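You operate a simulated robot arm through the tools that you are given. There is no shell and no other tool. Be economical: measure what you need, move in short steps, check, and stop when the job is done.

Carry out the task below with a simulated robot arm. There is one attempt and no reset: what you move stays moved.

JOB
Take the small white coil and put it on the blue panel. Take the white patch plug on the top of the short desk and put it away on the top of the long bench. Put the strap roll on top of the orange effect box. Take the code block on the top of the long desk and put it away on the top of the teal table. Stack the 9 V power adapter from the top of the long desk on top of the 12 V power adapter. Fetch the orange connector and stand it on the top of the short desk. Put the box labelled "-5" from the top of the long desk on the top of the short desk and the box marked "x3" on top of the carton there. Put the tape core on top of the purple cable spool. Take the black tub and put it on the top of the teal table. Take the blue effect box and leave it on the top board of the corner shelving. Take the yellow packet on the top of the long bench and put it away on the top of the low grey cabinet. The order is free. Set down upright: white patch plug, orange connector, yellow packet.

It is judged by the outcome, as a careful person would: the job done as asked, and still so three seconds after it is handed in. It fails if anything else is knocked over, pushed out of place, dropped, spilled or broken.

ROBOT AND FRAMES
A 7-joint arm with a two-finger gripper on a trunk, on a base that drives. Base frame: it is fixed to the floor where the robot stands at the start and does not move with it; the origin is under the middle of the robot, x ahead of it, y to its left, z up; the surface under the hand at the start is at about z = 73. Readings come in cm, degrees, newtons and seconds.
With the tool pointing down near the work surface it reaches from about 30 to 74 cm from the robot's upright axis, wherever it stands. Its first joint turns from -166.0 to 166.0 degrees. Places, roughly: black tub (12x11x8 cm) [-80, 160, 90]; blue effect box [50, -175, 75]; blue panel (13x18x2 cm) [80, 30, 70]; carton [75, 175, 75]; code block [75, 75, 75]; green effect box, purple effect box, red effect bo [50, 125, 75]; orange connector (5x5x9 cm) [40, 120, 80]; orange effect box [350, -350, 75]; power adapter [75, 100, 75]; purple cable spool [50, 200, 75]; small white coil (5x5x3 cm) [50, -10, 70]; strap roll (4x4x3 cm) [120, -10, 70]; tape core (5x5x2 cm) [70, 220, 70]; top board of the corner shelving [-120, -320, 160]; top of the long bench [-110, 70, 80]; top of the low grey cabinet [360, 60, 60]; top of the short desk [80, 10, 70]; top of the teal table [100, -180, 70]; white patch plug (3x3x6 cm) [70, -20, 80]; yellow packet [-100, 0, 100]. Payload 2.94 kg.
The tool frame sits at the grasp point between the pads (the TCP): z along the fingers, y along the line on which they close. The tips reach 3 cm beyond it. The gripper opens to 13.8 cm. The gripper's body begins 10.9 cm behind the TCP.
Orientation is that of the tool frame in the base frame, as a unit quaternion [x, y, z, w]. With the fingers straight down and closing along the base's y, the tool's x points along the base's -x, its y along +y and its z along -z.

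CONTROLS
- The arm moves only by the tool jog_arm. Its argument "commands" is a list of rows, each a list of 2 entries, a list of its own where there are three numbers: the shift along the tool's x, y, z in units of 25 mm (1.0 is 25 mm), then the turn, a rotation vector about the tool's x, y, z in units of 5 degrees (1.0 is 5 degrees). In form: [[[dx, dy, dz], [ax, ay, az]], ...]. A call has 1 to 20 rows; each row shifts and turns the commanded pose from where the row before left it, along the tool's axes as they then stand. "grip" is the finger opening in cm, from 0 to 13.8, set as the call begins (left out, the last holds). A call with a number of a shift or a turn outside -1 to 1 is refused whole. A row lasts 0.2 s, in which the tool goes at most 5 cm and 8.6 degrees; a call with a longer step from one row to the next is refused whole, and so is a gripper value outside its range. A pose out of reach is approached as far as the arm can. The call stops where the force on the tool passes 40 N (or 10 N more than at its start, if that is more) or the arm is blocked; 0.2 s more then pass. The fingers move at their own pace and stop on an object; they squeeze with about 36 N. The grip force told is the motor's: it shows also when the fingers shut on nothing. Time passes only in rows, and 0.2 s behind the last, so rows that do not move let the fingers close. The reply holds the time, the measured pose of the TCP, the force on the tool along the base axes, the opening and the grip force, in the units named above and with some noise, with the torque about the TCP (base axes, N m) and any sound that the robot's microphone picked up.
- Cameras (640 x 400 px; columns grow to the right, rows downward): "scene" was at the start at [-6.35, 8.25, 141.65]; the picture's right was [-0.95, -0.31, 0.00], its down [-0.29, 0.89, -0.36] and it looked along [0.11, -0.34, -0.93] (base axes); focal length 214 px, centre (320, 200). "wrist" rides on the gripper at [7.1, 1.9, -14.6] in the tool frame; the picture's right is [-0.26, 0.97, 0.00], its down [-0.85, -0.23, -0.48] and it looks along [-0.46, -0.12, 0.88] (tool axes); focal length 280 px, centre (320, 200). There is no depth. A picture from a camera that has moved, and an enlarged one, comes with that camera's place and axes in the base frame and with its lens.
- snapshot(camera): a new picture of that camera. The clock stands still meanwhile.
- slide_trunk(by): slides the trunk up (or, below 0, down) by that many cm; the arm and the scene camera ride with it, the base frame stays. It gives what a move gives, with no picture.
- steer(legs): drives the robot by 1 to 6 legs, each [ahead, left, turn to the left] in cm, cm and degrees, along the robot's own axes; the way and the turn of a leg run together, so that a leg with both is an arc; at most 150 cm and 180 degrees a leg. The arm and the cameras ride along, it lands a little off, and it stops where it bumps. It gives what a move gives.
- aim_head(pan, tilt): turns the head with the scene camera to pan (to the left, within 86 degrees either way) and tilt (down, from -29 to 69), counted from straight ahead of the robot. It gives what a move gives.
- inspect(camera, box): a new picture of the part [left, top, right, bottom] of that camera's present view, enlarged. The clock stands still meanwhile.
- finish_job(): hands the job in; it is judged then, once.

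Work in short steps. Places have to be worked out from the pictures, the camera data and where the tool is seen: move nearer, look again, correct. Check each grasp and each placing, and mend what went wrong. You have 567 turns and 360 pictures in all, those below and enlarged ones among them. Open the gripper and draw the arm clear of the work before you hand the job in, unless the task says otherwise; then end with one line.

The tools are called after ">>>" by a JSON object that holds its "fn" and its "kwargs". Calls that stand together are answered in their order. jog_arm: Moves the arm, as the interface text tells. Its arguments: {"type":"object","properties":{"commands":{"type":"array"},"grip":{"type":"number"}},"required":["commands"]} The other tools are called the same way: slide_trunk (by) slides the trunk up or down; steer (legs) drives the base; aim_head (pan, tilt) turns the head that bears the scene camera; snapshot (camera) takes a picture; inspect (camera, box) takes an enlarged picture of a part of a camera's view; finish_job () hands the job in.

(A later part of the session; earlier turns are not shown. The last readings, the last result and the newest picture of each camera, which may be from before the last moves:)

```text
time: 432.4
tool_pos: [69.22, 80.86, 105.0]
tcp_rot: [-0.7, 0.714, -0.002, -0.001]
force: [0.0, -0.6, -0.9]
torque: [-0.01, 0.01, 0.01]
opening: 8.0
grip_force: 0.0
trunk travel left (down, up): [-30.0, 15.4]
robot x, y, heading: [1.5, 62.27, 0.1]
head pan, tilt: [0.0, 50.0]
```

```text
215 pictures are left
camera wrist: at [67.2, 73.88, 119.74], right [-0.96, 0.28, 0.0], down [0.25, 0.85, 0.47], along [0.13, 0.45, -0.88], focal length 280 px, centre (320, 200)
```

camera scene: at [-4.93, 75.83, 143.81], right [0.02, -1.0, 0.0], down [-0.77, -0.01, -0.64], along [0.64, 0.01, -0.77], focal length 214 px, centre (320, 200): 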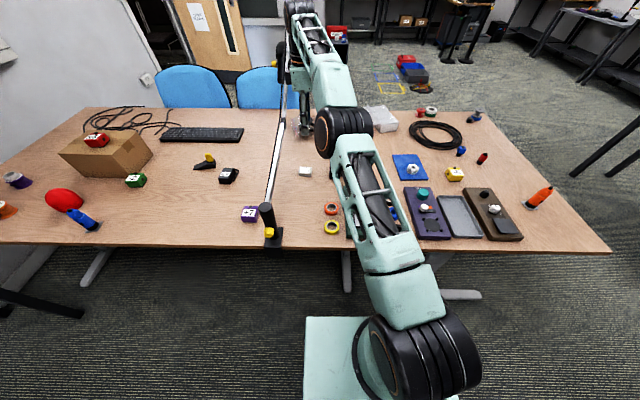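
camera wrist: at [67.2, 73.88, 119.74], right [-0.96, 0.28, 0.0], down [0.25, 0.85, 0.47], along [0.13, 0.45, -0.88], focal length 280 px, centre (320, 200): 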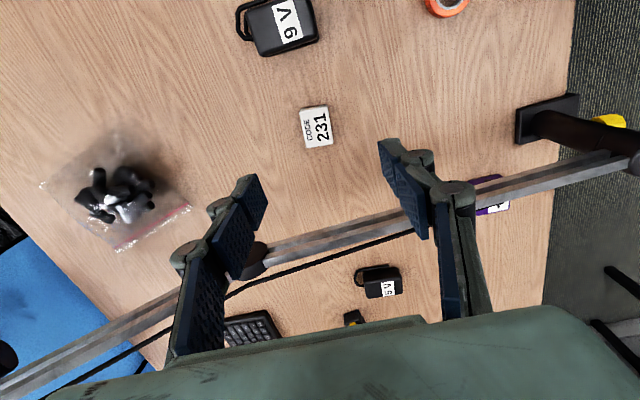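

Block (70.6,83.65). Align and descend part-way, then check clearance.

>>> {"fn": "jog_arm", "kwargs": {"commands": [[[-0.56, -0.28, 0], [0, 0, 1]], [[-0.56, -0.28, 0], [0, 0, 0]], [[0, 0, 1], [0, 0, 0]], [[0, 0, 1], [0, 0, 0]], [[0, 0, 1], [0, 0, 0]], [[0, 0, 1], [0, 0, 0]], [[0, 0, 1], [0, 0, 0]], [[0, 0, 1], [0, 0, 0]], [[0, 0, 1], [0, 0, 0]], [[0, 0, 0], [0, 0, 0]]]}}

>>> {"fn": "snapshot", "kwargs": {"camera": "wrist"}}

>>> {"fn": "inspect", "kwargs": {"camera": "scene", "box": [240, 100, 400, 220]}}

```text
time: 434.6
tool_pos: [68.81, 82.45, 86.97]
tcp_rot: [-0.669, 0.744, -0.003, -0.002]
force: [0.8, -0.2, 0.2]
torque: [0.0, 0.01, 0.01]
opening: 7.99
grip_force: 0.0
out of reach, approached as far as the arm can: row 1, 2
trunk travel left (down, up): [-30.0, 15.4]
robot x, y, heading: [2.1, 62.28, 0.1]
head pan, tilt: [0.0, 50.0]
```

```text
214 pictures are left
camera wrist: at [66.08, 75.74, 101.52], right [-0.93, 0.36, 0.0], down [0.32, 0.82, 0.47], along [0.17, 0.44, -0.88], focal length 280 px, centre (320, 200)
```

wrist: 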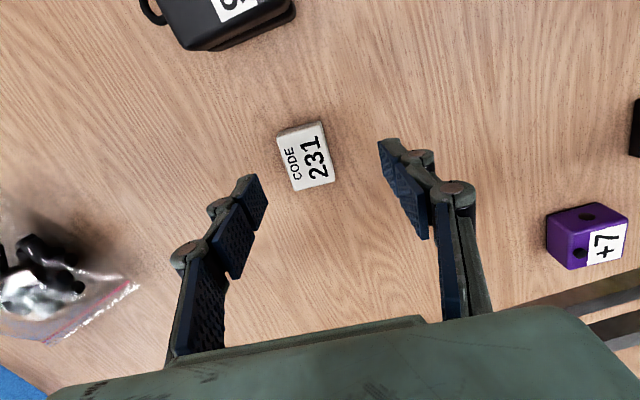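

```text
3.33 times, centred on (320, 160) of scene
camera zoom: at [1.38, 75.9, 143.81], right [0.0, -1.0, 0.0], down [-0.77, 0.0, -0.64], along [0.64, 0.0, -0.77], focal length 715 px, centre (320, 333)
```

zoom: 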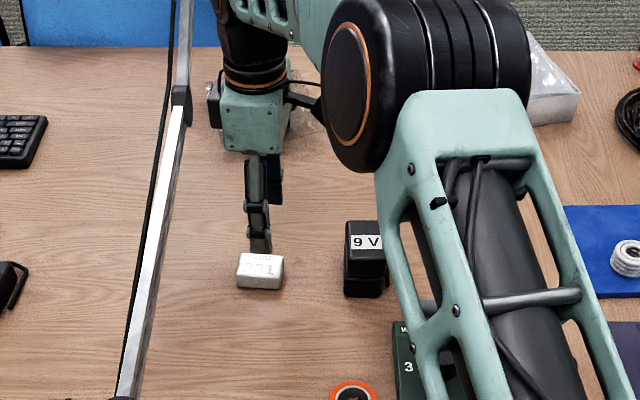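

Good. Shift onto the block, descend, and close.

>>> {"fn": "jog_arm", "kwargs": {"commands": [[[-0.14, -0.166, 0.9], [0, 0, 0]], [[-0.14, -0.166, 0.9], [0, 0, 0]], [[-0.14, -0.166, 0.9], [0, 0, 0]], [[-0.133, -0.168, 0.9], [0, 0, 0]], [[0, 0, 0.4], [0, 0, 0]], [[0, 0, 0], [0, 0, 0]]]}}

>>> {"fn": "snapshot", "kwargs": {"camera": "wrist"}}

```text
time: 436.0
tool_pos: [70.69, 83.68, 76.86]
tcp_rot: [-0.669, 0.743, -0.002, -0.002]
force: [-0.4, 1.1, 0.0]
torque: [0.01, -0.02, -0.01]
opening: 7.99
grip_force: 0.1
trunk travel left (down, up): [-30.0, 15.4]
robot x, y, heading: [2.12, 62.54, 0.5]
head pan, tilt: [0.0, 50.0]
```

```text
212 pictures are left
camera wrist: at [68.05, 76.85, 91.56], right [-0.93, 0.36, 0.0], down [0.32, 0.82, 0.47], along [0.17, 0.44, -0.88], focal length 280 px, centre (320, 200)
```

wrist: 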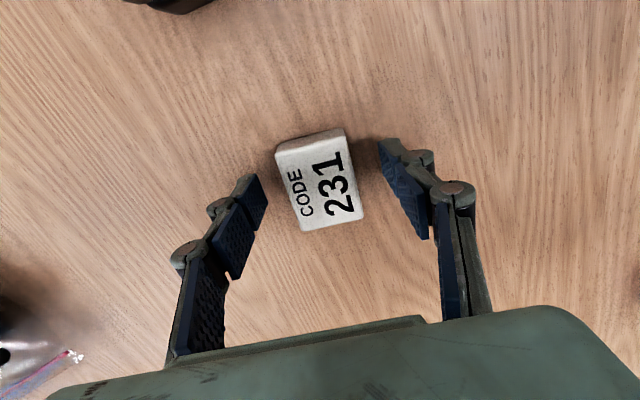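

>>> {"fn": "jog_arm", "kwargs": {"commands": [[[0, 0, 0], [0, 0, 0]], [[0, 0, 0], [0, 0, 0]], [[0, 0, 0], [0, 0, 0]], [[0, 0, 0], [0, 0, 0]]], "grip": 2}}

>>> {"fn": "jog_arm", "kwargs": {"commands": [[[0, 0, -1], [0, 0, 0]], [[0, 0, -1], [0, 0, 0]], [[0, 0, -1], [0, 0, 0]], [[0, 0, -1], [0, 0, 0]], [[0, 0, -1], [0, 0, 0]], [[0, 0, -1], [0, 0, 0]], [[0, 0, -1], [0, 0, 0]], [[0.2, 0.5, -1], [0, 0, 0]], [[0.2, 0.7, -1], [0, 0, 0]], [[0.2, 0.7, -1], [0, 0, 0]], [[0.2, 0.7, -1], [0, 0, 0]], [[0.2, 0.7, -1], [0, 0, 0]], [[0.2, 0.7, -1], [0, 0, 0]], [[0.2, 0.7, -1], [0, 0, 0]], [[0.2, 0.7, -1], [0, 0, 0]], [[0.2, 0.7, -1], [0, 0, 0]], [[0.2, 0.7, -1], [0, 0, 0]]]}}

>>> {"fn": "snapshot", "kwargs": {"camera": "wrist"}}

```text
time: 437.0
tool_pos: [70.69, 83.65, 76.87]
tcp_rot: [-0.669, 0.743, -0.002, -0.001]
force: [0.5, -0.6, 0.5]
torque: [-0.02, -0.01, 0.0]
opening: 4.4
grip_force: 35.6
trunk travel left (down, up): [-30.0, 15.4]
robot x, y, heading: [1.93, 62.37, -0.0]
head pan, tilt: [0.0, 50.0]
```

```text
time: 440.6
tool_pos: [53.16, 80.95, 119.38]
tcp_rot: [-0.669, 0.744, -0.003, -0.001]
force: [0.5, -0.1, -0.6]
torque: [-0.03, 0.0, 0.03]
opening: 4.37
grip_force: 35.8
trunk travel left (down, up): [-30.0, 15.4]
robot x, y, heading: [1.74, 62.15, -0.1]
head pan, tilt: [0.0, 50.0]
```

```text
211 pictures are left
camera wrist: at [50.48, 74.07, 134.05], right [-0.93, 0.36, 0.0], down [0.32, 0.82, 0.47], along [0.17, 0.44, -0.88], focal length 280 px, centre (320, 200)
```

wrist: 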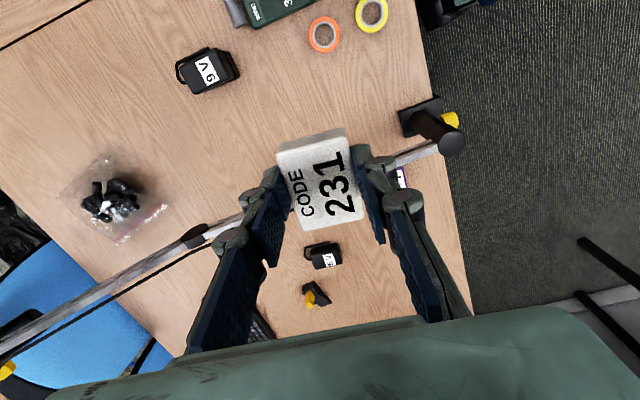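

Code block held (4.4 cm). Restore tool yaw, then drive to the teal table's near end.

>>> {"fn": "jog_arm", "kwargs": {"commands": [[[0, 0, 0], [0, 0, 1]], [[0, 0, 0], [0, 0, 1]], [[0, 0, 0], [0, 0, 1]], [[0, 0, 0], [0, 0, 1]], [[0, 0, 0], [0, 0, 1]], [[0, 0, 0], [0, 0, 1]], [[0, 0, 0], [0, 0, 1]], [[0, 0, 0], [0, 0, 1]], [[0, 0, 0], [0, 0, 1]], [[0, 0, 0], [0, 0, 1]], [[0, 0, 0], [0, 0, 1]], [[0, 0, 0], [0, 0, 1]], [[0, 0, 0], [0, 0, 1]], [[0, 0, 0], [0, 0, 1]], [[0, 0, 0], [0, 0, 1]], [[0, 0, 0], [0, 0, 1]], [[0, 0, 0], [0, 0, 0.8]]]}}

>>> {"fn": "steer", "kwargs": {"legs": [[-8, 0, 0], [0, -150, 0], [0, 0, -90], [0, 58, 0], [16, 0, 0]]}}

>>> {"fn": "aim_head", "kwargs": {"pan": 0, "tilt": 45}}

>>> {"fn": "snapshot", "kwargs": {"camera": "scene"}}

>>> {"fn": "snapshot", "kwargs": {"camera": "wrist"}}

```text
time: 444.2
tool_pos: [53.23, 80.91, 119.35]
tcp_rot: [0.002, 1.0, -0.003, 0.0]
force: [0.0, -0.5, -0.1]
torque: [0.03, 0.02, 0.01]
opening: 4.38
grip_force: 36.0
trunk travel left (down, up): [-30.0, 15.4]
robot x, y, heading: [1.8, 62.41, 0.3]
head pan, tilt: [0.0, 50.0]
```

```text
time: 468.3
tool_pos: [72.99, -154.55, 119.38]
tcp_rot: [0.694, 0.72, -0.002, -0.001]
force: [0.0, 0.5, 0.0]
torque: [0.0, -0.01, 0.0]
opening: 4.37
grip_force: 35.9
trunk travel left (down, up): [-30.0, 15.4]
robot x, y, heading: [52.56, -103.94, -87.7]
head pan, tilt: [0.0, 50.0]
```

```text
time: 468.9
tool_pos: [72.99, -154.61, 119.3]
tcp_rot: [0.694, 0.72, -0.002, -0.001]
force: [-0.6, 0.0, -1.2]
torque: [0.05, -0.03, 0.01]
opening: 4.39
grip_force: 36.0
trunk travel left (down, up): [-30.0, 15.4]
robot x, y, heading: [52.6, -103.83, -87.8]
head pan, tilt: [0.0, 45.0]
```

```text
210 pictures are left
camera scene: at [66.04, -103.39, 144.5], right [-1.0, -0.04, 0.0], down [-0.03, 0.71, -0.71], along [0.03, -0.71, -0.71], focal length 214 px, centre (320, 200)
```

scene: 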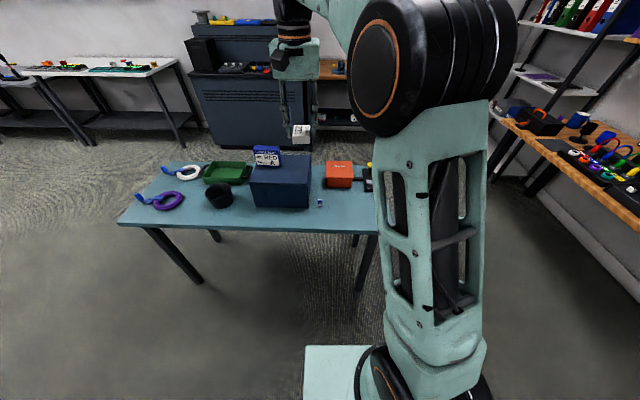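

```text
209 pictures are left
camera wrist: at [74.76, -147.41, 134.0], right [0.97, -0.23, 0.0], down [-0.2, -0.86, 0.48], along [-0.11, -0.46, -0.88], focal length 280 px, centre (320, 200)
```

wrist: 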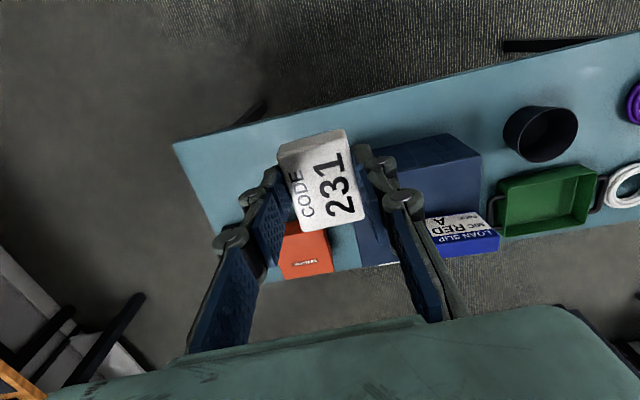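

Place the code block at (50,−169), clear of the small fuse item.

>>> {"fn": "jog_arm", "kwargs": {"commands": [[[-0.542, -0.94, 0.2], [0, 0, 0]], [[-0.542, -0.94, 0.2], [0, 0, 0]], [[-0.542, -0.94, 0.2], [0, 0, 0]], [[-0.542, -0.94, 0.2], [0, 0, 0]], [[-0.542, -0.94, 0.2], [0, 0, 0]], [[-0.542, -0.94, 0.2], [0, 0, 0]], [[-0.542, -0.94, 0.2], [0, 0, 0]], [[-0.542, -0.94, 0.4], [0, 0, 0]], [[-0.542, -0.94, 0.6], [0, 0, 0]], [[-0.542, -0.94, 0.8], [0, 0, 0]], [[0, 0, 1], [0, 0, 0]], [[0, 0, 1], [0, 0, 0]], [[0, 0, 1], [0, 0, 0]], [[0, 0, 1], [0, 0, 0]], [[0, 0, 1], [0, 0, 0]], [[0, 0, 1], [0, 0, 0]], [[0, 0, 1], [0, 0, 0]], [[0, 0, 1], [0, 0, 0]], [[0, 0, 1], [0, 0, 0]], [[0, 0, 1], [0, 0, 0]]]}}

>>> {"fn": "snapshot", "kwargs": {"camera": "wrist"}}

```text
time: 473.1
tool_pos: [50.13, -169.01, 86.6]
tcp_rot: [0.694, 0.72, -0.003, -0.001]
force: [0.2, -0.7, -1.6]
torque: [0.02, 0.0, -0.02]
opening: 4.41
grip_force: 35.4
trunk travel left (down, up): [-30.0, 15.4]
robot x, y, heading: [52.77, -104.01, -87.9]
head pan, tilt: [0.0, 45.0]
```

```text
208 pictures are left
camera wrist: at [51.79, -161.89, 101.1], right [0.97, -0.23, 0.0], down [-0.2, -0.86, 0.48], along [-0.11, -0.46, -0.88], focal length 280 px, centre (320, 200)
```

wrist: 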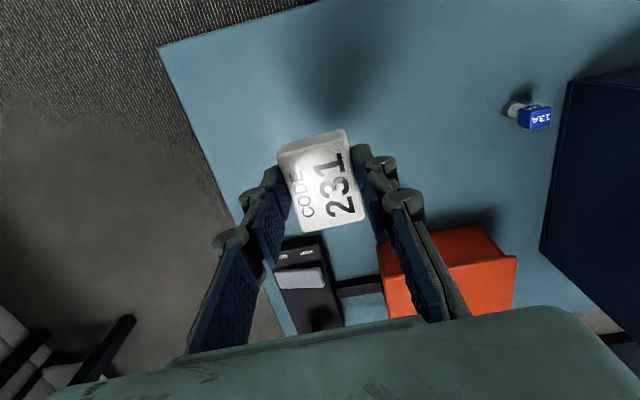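

>>> {"fn": "jog_arm", "kwargs": {"commands": [[[0, 0, 1], [0, 0, 0]], [[0, 0, 1], [0, 0, 0]], [[0, 0, 1], [0, 0, 0]], [[0, 0, 0.9], [0, 0, 0]], [[0, 0, 0.2], [0, 0, 0]], [[0, 0, 0], [0, 0, 0]]]}}

>>> {"fn": "jog_arm", "kwargs": {"commands": [[[0, 0, 0.15], [0, 0, 0]], [[0, 0, 0], [0, 0, 0]]]}}

```text
time: 474.5
tool_pos: [49.68, -169.03, 76.31]
tcp_rot: [0.694, 0.72, -0.002, -0.001]
force: [-0.4, 0.1, -1.1]
torque: [0.0, -0.04, 0.0]
opening: 4.38
grip_force: 35.9
trunk travel left (down, up): [-30.0, 15.4]
robot x, y, heading: [52.7, -104.11, -88.0]
head pan, tilt: [0.0, 45.0]
```

```text
time: 475.1
tool_pos: [49.79, -169.0, 75.97]
tcp_rot: [0.694, 0.72, -0.003, 0.0]
force: [0.1, 0.1, -0.2]
torque: [0.01, -0.02, 0.0]
opening: 4.39
grip_force: 36.5
trunk travel left (down, up): [-30.0, 15.4]
robot x, y, heading: [52.37, -103.96, -87.8]
head pan, tilt: [0.0, 45.0]
```

>>> {"fn": "jog_arm", "kwargs": {"commands": [[[0, 0, 0.12], [0, 0, 0]], [[0, 0, 0], [0, 0, 0]]]}}

>>> {"fn": "jog_arm", "kwargs": {"commands": [[[0, 0, 0.1], [0, 0, 0]], [[0, 0, 0], [0, 0, 0]]]}}

```text
time: 475.7
tool_pos: [49.71, -169.01, 75.85]
tcp_rot: [0.694, 0.72, -0.004, 0.0]
force: [-0.1, 1.8, 17.4]
torque: [0.45, -0.21, 0.0]
opening: 4.39
grip_force: 35.9
trunk travel left (down, up): [-30.0, 15.4]
robot x, y, heading: [52.96, -103.85, -87.8]
head pan, tilt: [0.0, 45.0]
```

```text
time: 476.3
tool_pos: [49.6, -169.0, 75.8]
tcp_rot: [0.694, 0.72, -0.005, 0.001]
force: [-0.1, 2.1, 34.6]
torque: [0.41, -0.01, 0.02]
opening: 4.38
grip_force: 35.7
trunk travel left (down, up): [-30.0, 15.4]
robot x, y, heading: [52.34, -104.27, -87.4]
head pan, tilt: [0.0, 45.0]
```

Seated. Unload, release, rise.

>>> {"fn": "jog_arm", "kwargs": {"commands": [[[0, 0, -0.15], [0, 0, 0]], [[0, 0, 0], [0, 0, 0]]]}}

>>> {"fn": "jog_arm", "kwargs": {"commands": [[[0, 0, 0], [0, 0, 0]], [[0, 0, 0], [0, 0, 0]], [[0, 0, 0], [0, 0, 0]], [[0, 0, -0.5], [0, 0, 0]], [[0, 0, -1], [0, 0, 0]], [[0, 0, -1], [0, 0, 0]], [[0, 0, -1], [0, 0, 0]], [[0, 0, -1], [0, 0, 0]], [[0, 0, -1], [0, 0, 0]], [[0.5, 0, -1], [0, 0, 0]], [[0.5, 0, -1], [0, 0, 0]], [[0.5, 0, -1], [0, 0, 0]], [[0.5, 0, -1], [0, 0, 0]], [[0.5, 0, -1], [0, 0, 0]], [[0.5, 0, -1], [0, 0, 0]], [[0.5, 0, -1], [0, 0, 0]], [[0.5, 0, -1], [0, 0, 0]]], "grip": 8}}

>>> {"fn": "snapshot", "kwargs": {"camera": "wrist"}}

```text
time: 476.9
tool_pos: [49.7, -168.98, 75.83]
tcp_rot: [0.695, 0.719, -0.004, 0.0]
force: [-1.4, -3.1, 17.6]
torque: [-0.49, 0.04, 0.0]
opening: 4.39
grip_force: 36.1
trunk travel left (down, up): [-30.0, 15.4]
robot x, y, heading: [52.54, -103.82, -87.9]
head pan, tilt: [0.0, 45.0]
```

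```text
time: 480.5
tool_pos: [49.52, -159.0, 109.46]
tcp_rot: [0.694, 0.72, -0.003, -0.002]
force: [-0.1, -0.6, 0.2]
torque: [0.01, 0.03, -0.01]
opening: 8.01
grip_force: 0.0
trunk travel left (down, up): [-30.0, 15.4]
robot x, y, heading: [52.78, -103.86, -87.6]
head pan, tilt: [0.0, 45.0]
```

```text
207 pictures are left
camera wrist: at [51.31, -151.86, 124.0], right [0.97, -0.23, 0.0], down [-0.2, -0.86, 0.48], along [-0.11, -0.46, -0.88], focal length 280 px, centre (320, 200)
```

wrist: 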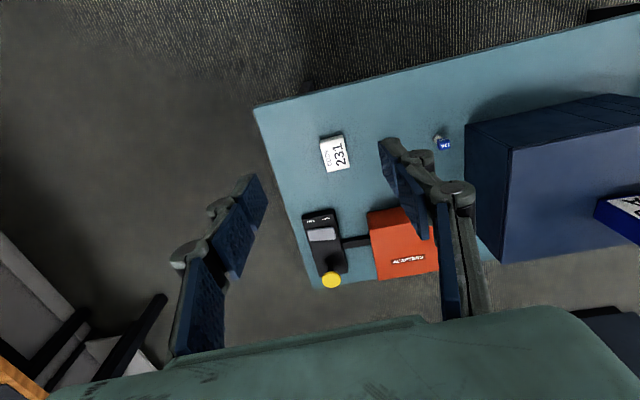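

Code block is in place. Go back to the bench for the yellow packet.

>>> {"fn": "steer", "kwargs": {"legs": [[-15, 0, -2.4], [0, -62, 0], [-87, 0, 0], [0, 0, -90]]}}

>>> {"fn": "steer", "kwargs": {"legs": [[8, 0, 0]]}}

>>> {"fn": "aim_head", "kwargs": {"pan": 0, "tilt": 45}}

>>> {"fn": "snapshot", "kwargs": {"camera": "scene"}}

>>> {"fn": "snapshot", "kwargs": {"camera": "wrist"}}

```text
time: 495.3
tool_pos: [-62.6, 2.88, 109.28]
tcp_rot: [1.0, -0.005, -0.001, -0.003]
force: [0.3, 0.2, -0.7]
torque: [0.02, 0.01, -0.05]
opening: 8.0
grip_force: 0.0
trunk travel left (down, up): [-30.0, 15.4]
robot x, y, heading: [-7.56, -2.99, 179.9]
head pan, tilt: [0.0, 45.0]
```

```text
time: 496.3
tool_pos: [-70.65, 2.83, 109.35]
tcp_rot: [1.0, -0.005, 0.001, -0.003]
force: [-0.7, -0.5, 0.2]
torque: [-0.02, 0.01, 0.0]
opening: 8.03
grip_force: 0.1
trunk travel left (down, up): [-30.0, 15.4]
robot x, y, heading: [-15.73, -3.13, 179.4]
head pan, tilt: [0.0, 45.0]
```

```text
time: 496.9
tool_pos: [-70.61, 2.85, 109.35]
tcp_rot: [1.0, -0.005, -0.001, -0.003]
force: [0.0, 0.6, 0.1]
torque: [0.01, 0.02, 0.01]
opening: 7.99
grip_force: 0.0
trunk travel left (down, up): [-30.0, 15.4]
robot x, y, heading: [-15.64, -2.41, 179.7]
head pan, tilt: [0.0, 45.0]
```

```text
206 pictures are left
camera scene: at [-15.93, -16.15, 144.5], right [0.01, 1.0, 0.0], down [0.71, 0.0, -0.71], along [-0.71, 0.0, -0.71], focal length 214 px, centre (320, 200)
```

scene: 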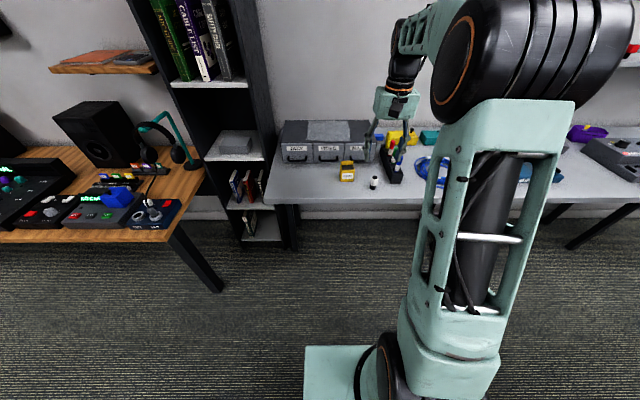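

```text
205 pictures are left
camera wrist: at [-63.51, 0.82, 123.96], right [-0.27, -0.96, 0.0], down [-0.85, 0.24, 0.48], along [-0.46, 0.13, -0.88], focal length 280 px, centre (320, 200)
```

wrist: 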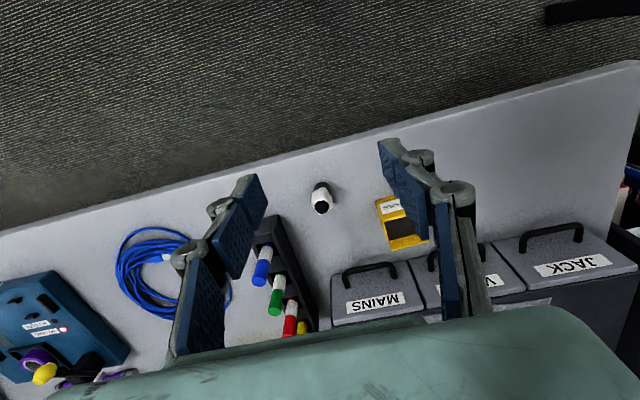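

>>> {"fn": "inspect", "kwargs": {"camera": "scene", "box": [310, 140, 420, 210]}}

>>> {"fn": "inspect", "kwargs": {"camera": "wrist", "box": [290, 150, 470, 270]}}

```text
5.71 times, centred on (365, 175) of scene
camera zoom: at [-15.93, -16.15, 144.5], right [0.01, 1.0, 0.0], down [0.71, 0.0, -0.71], along [-0.71, 0.0, -0.71], focal length 1226 px, centre (63, 343)
```

zoom: 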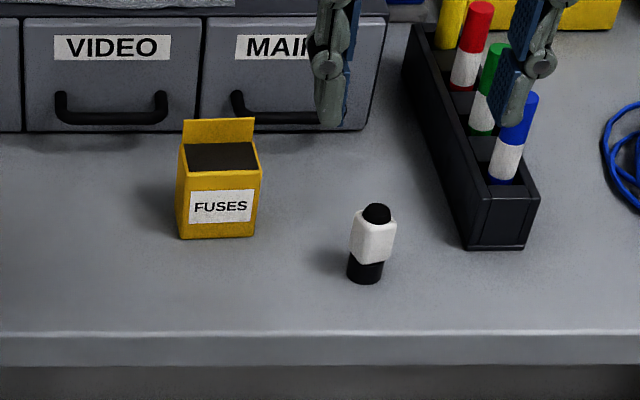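

```text
3.33 times, centred on (380, 210) of wrist
camera zoom: at [-63.51, 0.82, 123.96], right [-0.27, -0.96, 0.0], down [-0.85, 0.24, 0.48], along [-0.46, 0.13, -0.88], focal length 935 px, centre (120, 167)
```

zoom: 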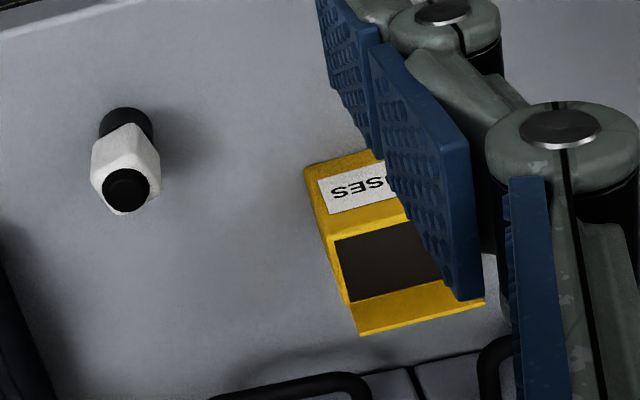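

Packet: x −86.7…−90.9, y −7.3…−1.8, rim z≈90.6. Hover over (−88.8,−4.5).

>>> {"fn": "jog_arm", "kwargs": {"commands": [[[-0.907, 0.38, 0], [0, 0, 0]], [[-0.907, 0.38, 0], [0, 0, 0]], [[-0.907, 0.38, 0], [0, 0, 0]], [[-0.907, 0.38, 0], [0, 0, 0]], [[-0.907, 0.38, 0], [0, 0, 0]], [[-0.907, 0.38, 0], [0, 0, 0]], [[-0.907, 0.38, 0], [0, 0, 0]], [[-0.907, 0.38, 0], [0, 0, 0]], [[0, 0, 1], [0, 0, 0]], [[0, 0, 0], [0, 0, 0]]], "grip": 8.5}}

>>> {"fn": "snapshot", "kwargs": {"camera": "wrist"}}

```text
time: 499.1
tool_pos: [-84.03, -2.67, 106.8]
tcp_rot: [1.0, -0.006, -0.001, -0.002]
force: [0.0, -0.3, -0.2]
torque: [-0.01, 0.01, -0.02]
opening: 8.49
grip_force: 0.0
out of reach, approached as far as the arm can: row 7, 8
trunk travel left (down, up): [-30.0, 15.4]
robot x, y, heading: [-15.75, -2.47, 180.0]
head pan, tilt: [0.0, 45.0]
```

```text
202 pictures are left
camera wrist: at [-76.89, -4.73, 121.44], right [-0.27, -0.96, 0.0], down [-0.85, 0.24, 0.48], along [-0.46, 0.13, -0.88], focal length 280 px, centre (320, 200)
```

wrist: 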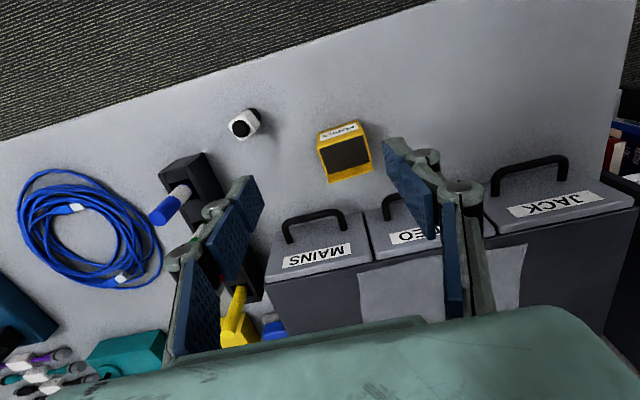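

>>> {"fn": "steer", "kwargs": {"legs": [[7, 0, 0]]}}

>>> {"fn": "jog_arm", "kwargs": {"commands": [[[0.9, 0.7, 0.3], [0, 0, 0]], [[0, 0, 0], [0, 0, 0]]]}}

>>> {"fn": "snapshot", "kwargs": {"camera": "wrist"}}

```text
time: 500.1
tool_pos: [-90.98, -2.76, 106.77]
tcp_rot: [1.0, -0.004, 0.0, -0.003]
force: [-0.7, 0.9, -0.5]
torque: [0.0, -0.01, 0.03]
opening: 8.5
grip_force: 0.0
trunk travel left (down, up): [-30.0, 15.4]
robot x, y, heading: [-22.96, -2.78, 179.8]
head pan, tilt: [0.0, 45.0]
```

```text
time: 500.7
tool_pos: [-88.56, -4.39, 105.91]
tcp_rot: [1.0, -0.004, -0.001, -0.002]
force: [0.6, 0.3, -0.1]
torque: [0.02, 0.0, 0.01]
opening: 8.51
grip_force: 0.0
trunk travel left (down, up): [-30.0, 15.4]
robot x, y, heading: [-23.05, -2.34, 179.8]
head pan, tilt: [0.0, 45.0]
```

```text
201 pictures are left
camera wrist: at [-81.46, -6.59, 120.56], right [-0.27, -0.96, 0.0], down [-0.85, 0.24, 0.48], along [-0.46, 0.13, -0.88], focal length 280 px, centre (320, 200)
```

wrist: 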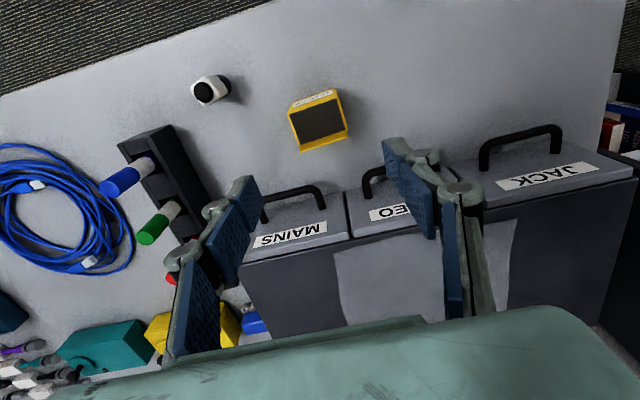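

Aligned. Descend to z≈88.8 and close.

>>> {"fn": "jog_arm", "kwargs": {"commands": [[[0.03, 0.1, 0.84], [0, 0, 0]], [[0, 0, 1], [0, 0, 0]], [[0, 0, 1], [0, 0, 0]], [[0, 0, 1], [0, 0, 0]], [[0, 0, 1], [0, 0, 0]], [[0, 0, 1], [0, 0, 0]], [[0, 0, 1], [0, 0, 0]], [[0, 0, 0], [0, 0, 0]]]}}

>>> {"fn": "snapshot", "kwargs": {"camera": "wrist"}}

>>> {"fn": "jog_arm", "kwargs": {"commands": [[[0, 0, 0], [0, 0, 0]], [[0, 0, 0], [0, 0, 0]], [[0, 0, 0], [0, 0, 0]], [[0, 0, 0], [0, 0, 0]]], "grip": 4}}

>>> {"fn": "snapshot", "kwargs": {"camera": "wrist"}}

```text
time: 502.5
tool_pos: [-88.71, -4.48, 88.99]
tcp_rot: [1.0, -0.004, 0.0, -0.003]
force: [0.4, 0.5, -0.9]
torque: [0.03, 0.02, -0.03]
opening: 8.48
grip_force: 0.2
trunk travel left (down, up): [-30.0, 15.4]
robot x, y, heading: [-22.3, -2.71, 179.7]
head pan, tilt: [0.0, 45.0]
```

```text
200 pictures are left
camera wrist: at [-81.51, -6.6, 103.6], right [-0.27, -0.96, 0.0], down [-0.85, 0.24, 0.48], along [-0.46, 0.13, -0.88], focal length 280 px, centre (320, 200)
```

wrist: 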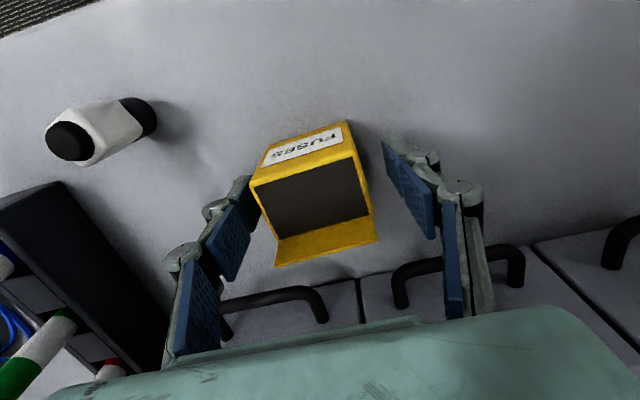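

```text
time: 503.5
tool_pos: [-88.55, -4.66, 89.07]
tcp_rot: [1.0, -0.005, -0.001, -0.002]
force: [-0.8, 0.3, -0.9]
torque: [0.02, 0.0, 0.01]
opening: 5.5
grip_force: 35.7
trunk travel left (down, up): [-30.0, 15.4]
robot x, y, heading: [-22.45, -2.83, 179.4]
head pan, tilt: [0.0, 45.0]
```

```text
199 pictures are left
camera wrist: at [-81.5, -6.61, 103.64], right [-0.27, -0.96, 0.0], down [-0.85, 0.24, 0.48], along [-0.46, 0.13, -0.88], focal length 280 px, centre (320, 200)
```

wrist: 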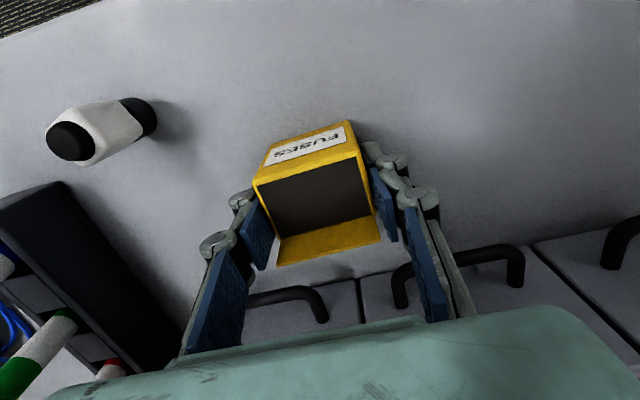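

Packet gripped (5.5 cm). Lift straight up, retract, then head around the desks towards the cabinet.

>>> {"fn": "jog_arm", "kwargs": {"commands": [[[0, 0, -0.4], [0, 0, 0]], [[0, 0, -0.8], [0, 0, 0]], [[0, 0, -0.8], [0, 0, 0]], [[0, 0, -0.8], [0, 0, 0]], [[0, 0, -0.8], [0, 0, 0]], [[0.3, 0, -0.8], [0, 0, 0]], [[0.7, 0, -0.8], [0, 0, 0]], [[0.7, 0, -0.8], [0, 0, 0]], [[0.7, 0, -0.8], [0, 0, 0]], [[0.7, 0, -0.8], [0, 0, 0]], [[0.7, 0, -0.8], [0, 0, 0]], [[0.7, 0, -0.8], [0, 0, 0]], [[0.7, 0, -0.8], [0, 0, 0]], [[0.7, 0, -0.8], [0, 0, 0]], [[0.7, 0, -0.4], [0, 0, 0]], [[0, 0, 0], [0, 0, 0]]]}}

>>> {"fn": "steer", "kwargs": {"legs": [[-12, 0, 0], [0, 0, 90], [84, 0, 0], [0, 0, 90]]}}

>>> {"fn": "aim_head", "kwargs": {"pan": 0, "tilt": 20}}

>>> {"fn": "snapshot", "kwargs": {"camera": "scene"}}

```text
time: 506.9
tool_pos: [-72.09, -4.95, 116.87]
tcp_rot: [1.0, -0.004, -0.001, -0.003]
force: [0.1, -0.1, 0.3]
torque: [-0.02, 0.01, 0.0]
opening: 5.46
grip_force: 35.9
trunk travel left (down, up): [-30.0, 15.4]
robot x, y, heading: [-22.49, -2.94, 179.7]
head pan, tilt: [0.0, 45.0]
```

```text
time: 519.9
tool_pos: [37.47, -84.71, 116.98]
tcp_rot: [0.007, 1.0, -0.003, 0.001]
force: [-0.3, 0.3, 0.1]
torque: [0.02, 0.0, 0.0]
opening: 5.42
grip_force: 36.1
trunk travel left (down, up): [-30.0, 15.4]
robot x, y, heading: [-12.08, -86.48, -0.3]
head pan, tilt: [0.0, 45.0]
```

```text
time: 520.8
tool_pos: [37.63, -84.65, 117.02]
tcp_rot: [0.007, 1.0, -0.002, 0.001]
force: [0.3, 1.3, -1.0]
torque: [0.02, 0.0, 0.0]
opening: 5.44
grip_force: 36.2
trunk travel left (down, up): [-30.0, 15.4]
robot x, y, heading: [-11.69, -86.59, -0.4]
head pan, tilt: [0.0, 20.0]
```

```text
198 pictures are left
camera scene: at [-10.72, -73.11, 148.36], right [-0.01, -1.0, 0.0], down [-0.34, 0.0, -0.94], along [0.94, -0.01, -0.34], focal length 214 px, centre (320, 200)
```

scene: 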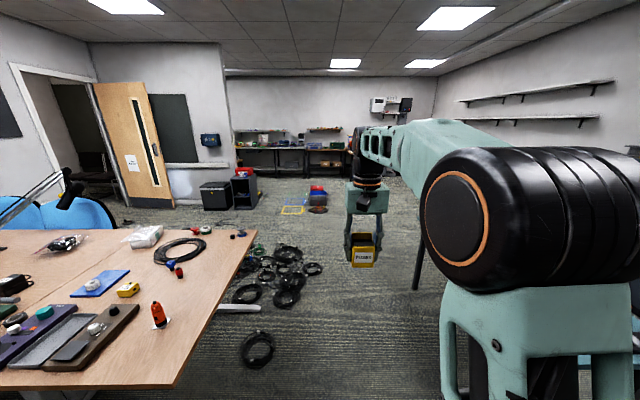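

Cable coils lie on the floor around x 95–220, y −80…+15. I'll pass between them and the teal table at y≈−116, then go up at x≈260.

>>> {"fn": "steer", "kwargs": {"legs": [[0, -31, 0], [140, 0, 0], [130, 0, 0]]}}

>>> {"fn": "aim_head", "kwargs": {"pan": 50, "tilt": 25}}

>>> {"fn": "snapshot", "kwargs": {"camera": "scene"}}

```text
time: 536.7
tool_pos: [305.7, -113.09, 116.85]
tcp_rot: [-0.006, 1.0, -0.002, 0.001]
force: [0.0, -0.2, -0.1]
torque: [0.02, 0.01, 0.01]
opening: 5.44
grip_force: 36.2
trunk travel left (down, up): [-30.0, 15.4]
robot x, y, heading: [256.31, -116.43, 1.0]
head pan, tilt: [0.0, 20.0]
```

```text
time: 537.9
tool_pos: [305.77, -113.14, 116.87]
tcp_rot: [-0.006, 1.0, -0.003, 0.001]
force: [0.0, 0.0, -0.5]
torque: [0.01, 0.01, -0.02]
opening: 5.44
grip_force: 36.2
trunk travel left (down, up): [-30.0, 15.4]
robot x, y, heading: [256.34, -116.03, 1.1]
head pan, tilt: [50.0, 25.0]
```

```text
197 pictures are left
camera scene: at [253.72, -95.84, 147.56], right [0.78, -0.63, 0.0], down [-0.27, -0.33, -0.91], along [0.57, 0.7, -0.42], focal length 214 px, centre (320, 200)
```

scene: 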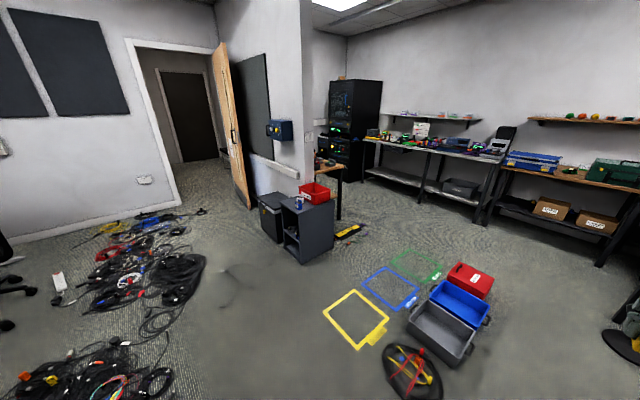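

Cabinet seen: grey, with a red bin and a can on top, at about (355,52). Avoid floor cables (x<245) and the bag: drive ahead 19 and then left.

>>> {"fn": "steer", "kwargs": {"legs": [[20, 0, -1.1], [0, 140, 0], [0, 20, 0]]}}

>>> {"fn": "aim_head", "kwargs": {"pan": 0, "tilt": 45}}

>>> {"fn": "snapshot", "kwargs": {"camera": "scene"}}

>>> {"fn": "snapshot", "kwargs": {"camera": "wrist"}}

```text
time: 553.6
tool_pos: [326.13, 47.37, 116.86]
tcp_rot: [0.006, 1.0, -0.003, 0.001]
force: [0.3, -0.1, -0.3]
torque: [0.0, -0.01, 0.01]
opening: 5.41
grip_force: 35.6
trunk travel left (down, up): [-30.0, 15.4]
robot x, y, heading: [276.45, 45.16, -0.9]
head pan, tilt: [50.0, 25.0]
```

```text
time: 554.8
tool_pos: [326.15, 47.28, 116.85]
tcp_rot: [0.006, 1.0, -0.003, 0.001]
force: [-0.5, 0.2, -0.1]
torque: [-0.01, -0.01, 0.01]
opening: 5.45
grip_force: 36.0
trunk travel left (down, up): [-30.0, 15.4]
robot x, y, heading: [276.47, 45.27, -0.5]
head pan, tilt: [0.0, 45.0]
```

```text
196 pictures are left
camera scene: at [276.64, 58.86, 144.5], right [-0.01, -1.0, 0.0], down [-0.71, 0.01, -0.71], along [0.71, -0.01, -0.71], focal length 214 px, centre (320, 200)
```

scene: 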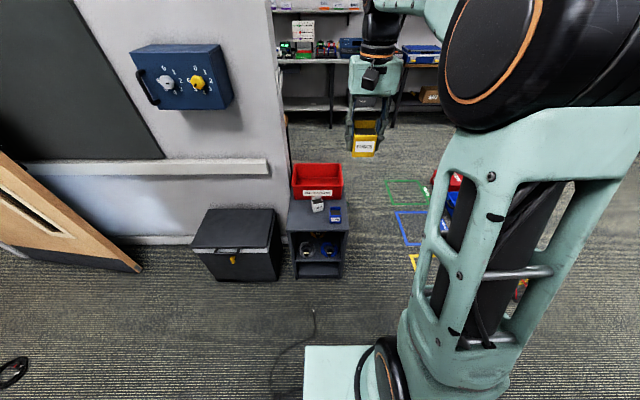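

```text
195 pictures are left
camera wrist: at [319.0, 49.44, 131.51], right [0.27, 0.96, 0.0], down [0.85, -0.24, 0.48], along [0.46, -0.14, -0.88], focal length 280 px, centre (320, 200)
```

wrist: 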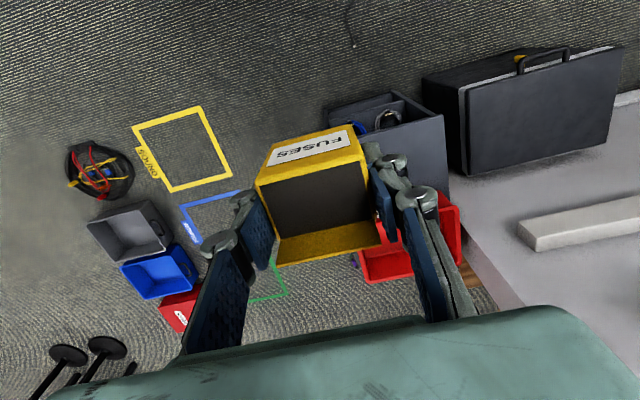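

>>> {"fn": "inspect", "kwargs": {"camera": "scene", "box": [270, 150, 380, 290]}}

```text
2.86 times, centred on (325, 220) of scene
camera zoom: at [276.64, 58.86, 144.5], right [-0.01, -1.0, 0.0], down [-0.71, 0.01, -0.71], along [0.71, -0.01, -0.71], focal length 613 px, centre (306, 143)
```

zoom: 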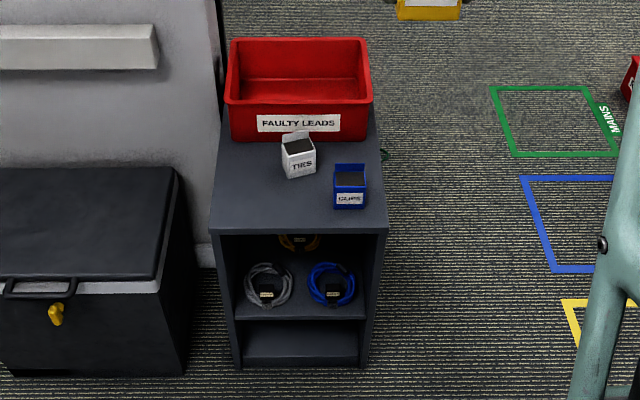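

Free spot on the cabinet top at (350,69), top z≈55. Shift the base ahead 10/right 5 (clear of the loose floor cable) and lower the trunk.

>>> {"fn": "steer", "kwargs": {"legs": [[0, -5, 0.7], [10, 0, 0]]}}

>>> {"fn": "slide_trunk", "kwargs": {"by": -12}}

>>> {"fn": "snapshot", "kwargs": {"camera": "scene"}}

```text
time: 556.7
tool_pos: [336.02, 42.96, 116.93]
tcp_rot: [-0.001, 1.0, -0.002, 0.0]
force: [1.2, -0.1, -1.2]
torque: [0.03, 0.0, -0.02]
opening: 5.44
grip_force: 36.1
trunk travel left (down, up): [-30.0, 15.4]
robot x, y, heading: [286.51, 40.44, 0.2]
head pan, tilt: [0.0, 45.0]
```

```text
time: 558.2
tool_pos: [335.91, 42.94, 104.85]
tcp_rot: [0.0, 1.0, -0.003, 0.001]
force: [0.0, 0.0, 0.7]
torque: [0.01, 0.01, 0.0]
opening: 5.43
grip_force: 35.8
trunk travel left (down, up): [-18.0, 27.4]
robot x, y, heading: [286.49, 40.34, -0.0]
head pan, tilt: [0.0, 45.0]
```

```text
193 pictures are left
camera scene: at [286.38, 53.83, 132.5], right [0.0, -1.0, 0.0], down [-0.71, 0.0, -0.71], along [0.71, 0.0, -0.71], focal length 214 px, centre (320, 200)
```

scene: 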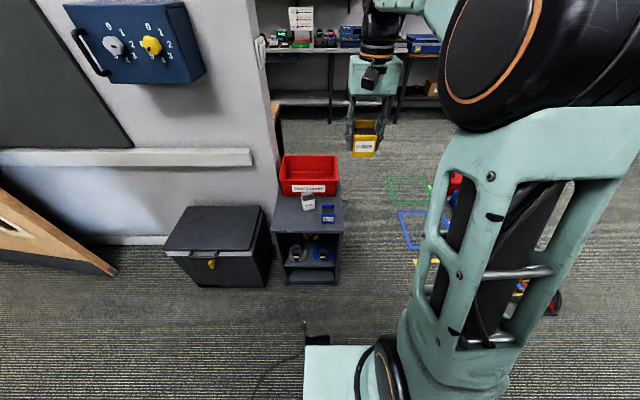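

>>> {"fn": "inspect", "kwargs": {"camera": "scene", "box": [240, 300, 400, 400]}}

```text
4.00 times, centred on (320, 350) of scene
camera zoom: at [286.38, 53.83, 132.5], right [0.0, -1.0, 0.0], down [-0.71, 0.0, -0.71], along [0.71, 0.0, -0.71], focal length 858 px, centre (320, -400)
```

zoom: 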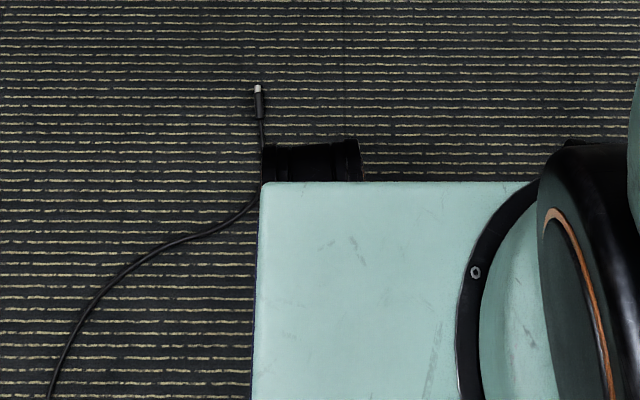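

Only the robot's own wheel near the cable end; I won't move closer. Move the packet over (350,69) while descending.

>>> {"fn": "jog_arm", "kwargs": {"commands": [[[-0.513, 0.946, 0.5], [0, 0, 0]], [[-0.513, 0.946, 0.5], [0, 0, 0]], [[-0.513, 0.946, 0.5], [0, 0, 0]], [[-0.513, 0.946, 0.5], [0, 0, 0]], [[-0.513, 0.946, 0.5], [0, 0, 0]], [[-0.513, 0.946, 0.5], [0, 0, 0]], [[-0.513, 0.946, 0.6], [0, 0, 0]], [[-0.513, 0.946, 0.8], [0, 0, 0]], [[-0.513, 0.946, 0.8], [0, 0, 0]], [[-0.513, 0.946, 0.8], [0, 0, 0]], [[-0.513, 0.946, 0.8], [0, 0, 0]], [[0, 0, 0], [0, 0, 0]]]}}

>>> {"fn": "snapshot", "kwargs": {"camera": "wrist"}}

>>> {"fn": "inspect", "kwargs": {"camera": "scene", "box": [230, 130, 390, 290]}}

```text
time: 560.8
tool_pos: [350.06, 69.01, 87.75]
tcp_rot: [0.0, 1.0, -0.003, 0.001]
force: [-0.5, -0.5, -1.2]
torque: [0.05, 0.01, 0.0]
opening: 5.4
grip_force: 36.0
trunk travel left (down, up): [-18.0, 27.4]
robot x, y, heading: [286.49, 40.32, 0.2]
head pan, tilt: [0.0, 45.0]
```

```text
191 pictures are left
camera wrist: at [342.98, 70.88, 102.37], right [0.26, 0.96, -0.01], down [0.85, -0.23, 0.48], along [0.46, -0.13, -0.88], focal length 280 px, centre (320, 200)
```

wrist: 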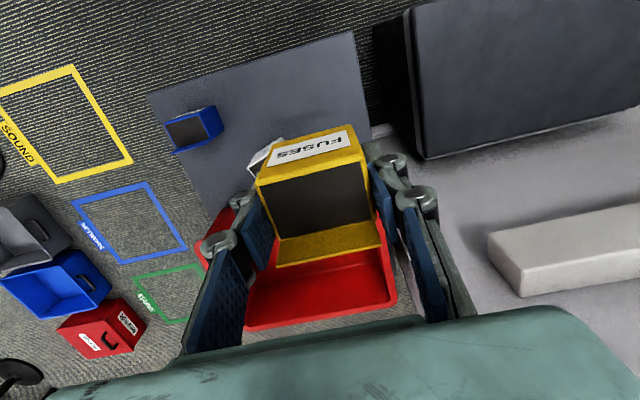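

```text
2.50 times, centred on (310, 210) of scene
camera zoom: at [286.4, 53.84, 132.5], right [0.0, -1.0, 0.0], down [-0.71, 0.0, -0.71], along [0.71, 0.0, -0.71], focal length 536 px, centre (345, 175)
```

zoom: 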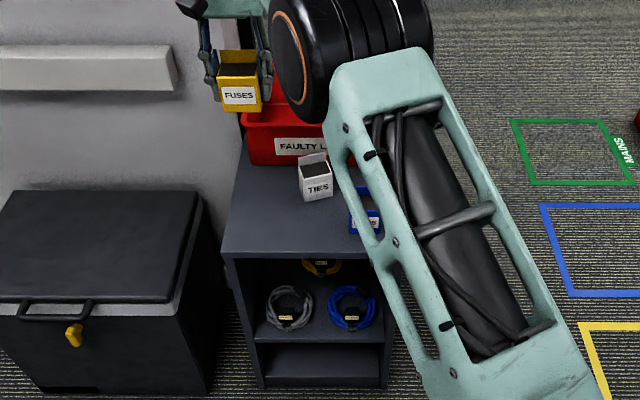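

Clear: lower to z≈62.

>>> {"fn": "jog_arm", "kwargs": {"commands": [[[0, 0, 1], [0, 0, 0]], [[0, 0, 1], [0, 0, 0]], [[0, 0, 1], [0, 0, 0]], [[0, 0, 1], [0, 0, 0]], [[0, 0, 1], [0, 0, 0]], [[0, 0, 1], [0, 0, 0]], [[0, 0, 1], [0, 0, 0]], [[0, 0, 1], [0, 0, 0]], [[0, 0, 1], [0, 0, 0]], [[0, 0, 0.8], [0, 0, 0]], [[0, 0, 0.3], [0, 0, 0]], [[0, 0, 0], [0, 0, 0]]]}}

>>> {"fn": "snapshot", "kwargs": {"camera": "wrist"}}

>>> {"fn": "inspect", "kwargs": {"camera": "scene", "box": [270, 170, 350, 230]}}

```text
time: 563.4
tool_pos: [349.86, 68.85, 62.58]
tcp_rot: [0.0, 1.0, -0.002, 0.0]
force: [0.3, -1.3, 0.1]
torque: [-0.01, 0.0, 0.02]
opening: 5.45
grip_force: 35.8
trunk travel left (down, up): [-18.0, 27.4]
robot x, y, heading: [286.29, 39.83, 0.4]
head pan, tilt: [0.0, 45.0]
```

```text
189 pictures are left
camera wrist: at [342.94, 70.79, 77.19], right [0.26, 0.96, 0.0], down [0.85, -0.23, 0.48], along [0.46, -0.13, -0.88], focal length 280 px, centre (320, 200)
```

wrist: 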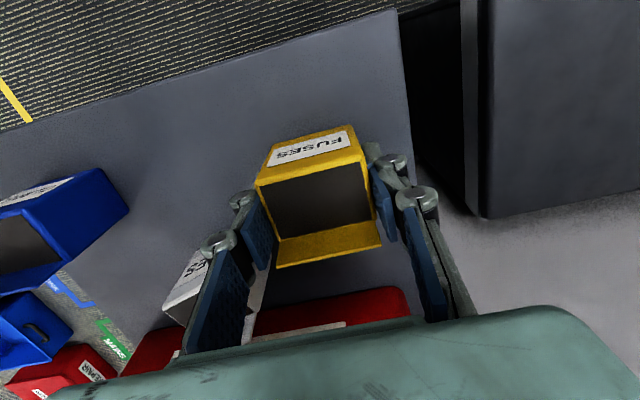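

```text
6.67 times, centred on (310, 200) of scene
camera zoom: at [286.39, 53.83, 132.5], right [0.0, -1.0, 0.0], down [-0.71, 0.0, -0.71], along [0.71, 0.0, -0.71], focal length 1430 px, centre (387, 200)
```

zoom: 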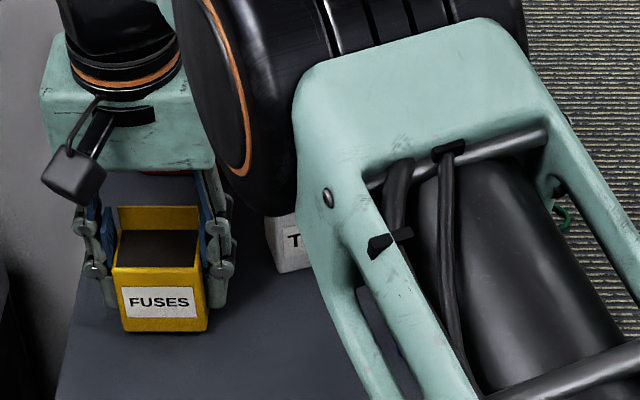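

>>> {"fn": "jog_arm", "kwargs": {"commands": [[[0, 0, 0.5], [0, 0, 0]], [[0, 0, 0.3], [0, 0, 0]], [[0, 0, 0], [0, 0, 0]]]}}

>>> {"fn": "jog_arm", "kwargs": {"commands": [[[0, 0, 0.15], [0, 0, 0]], [[0, 0, 0], [0, 0, 0]]]}}

```text
time: 564.2
tool_pos: [350.27, 68.73, 61.32]
tcp_rot: [0.0, 1.0, 0.0, 0.007]
force: [0.7, 0.3, 36.3]
torque: [-0.02, -0.01, -0.01]
opening: 5.44
grip_force: 36.2
trunk travel left (down, up): [-18.0, 27.4]
robot x, y, heading: [286.49, 40.44, 0.0]
head pan, tilt: [0.0, 45.0]
```

```text
time: 564.8
tool_pos: [350.26, 68.64, 61.07]
tcp_rot: [0.0, 1.0, 0.0, 0.005]
force: [-0.5, 1.7, 39.2]
torque: [-0.04, 0.22, 0.02]
opening: 5.45
grip_force: 35.8
trunk travel left (down, up): [-18.0, 27.4]
robot x, y, heading: [286.3, 40.29, 0.1]
head pan, tilt: [0.0, 45.0]
```

Contact, higher than expected. Unload and verify what touches.

>>> {"fn": "jog_arm", "kwargs": {"commands": [[[0, 0, -0.3], [0, 0, 0]], [[0, 0, 0], [0, 0, 0]]]}}

>>> {"fn": "inspect", "kwargs": {"camera": "scene", "box": [270, 170, 350, 230]}}

>>> {"fn": "snapshot", "kwargs": {"camera": "wrist"}}

```text
time: 565.4
tool_pos: [349.99, 68.67, 60.97]
tcp_rot: [0.0, 1.0, -0.001, 0.001]
force: [6.6, 5.1, 14.6]
torque: [0.36, -0.36, -0.09]
opening: 5.43
grip_force: 36.2
trunk travel left (down, up): [-18.0, 27.4]
robot x, y, heading: [286.73, 39.97, 0.1]
head pan, tilt: [0.0, 45.0]
```

```text
6.67 times, centred on (310, 200) of scene
camera zoom: at [286.26, 53.78, 132.49], right [0.0, -1.0, 0.0], down [-0.71, 0.0, -0.71], along [0.71, 0.0, -0.71], focal length 1430 px, centre (387, 200)
```

zoom: 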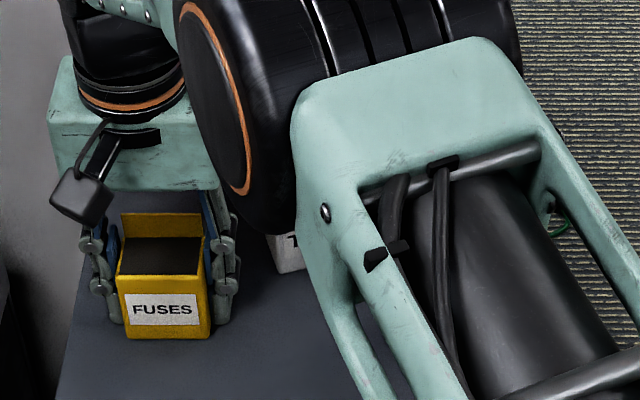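

```text
186 pictures are left
camera wrist: at [342.9, 70.62, 75.56], right [0.26, 0.96, 0.0], down [0.85, -0.23, 0.48], along [0.46, -0.13, -0.88], focal length 280 px, centre (320, 200)
```

wrist: 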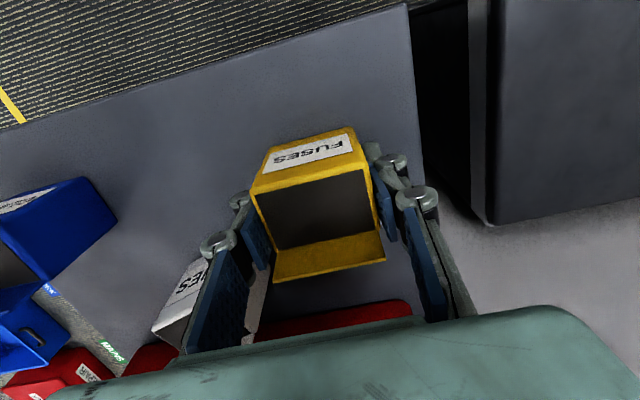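

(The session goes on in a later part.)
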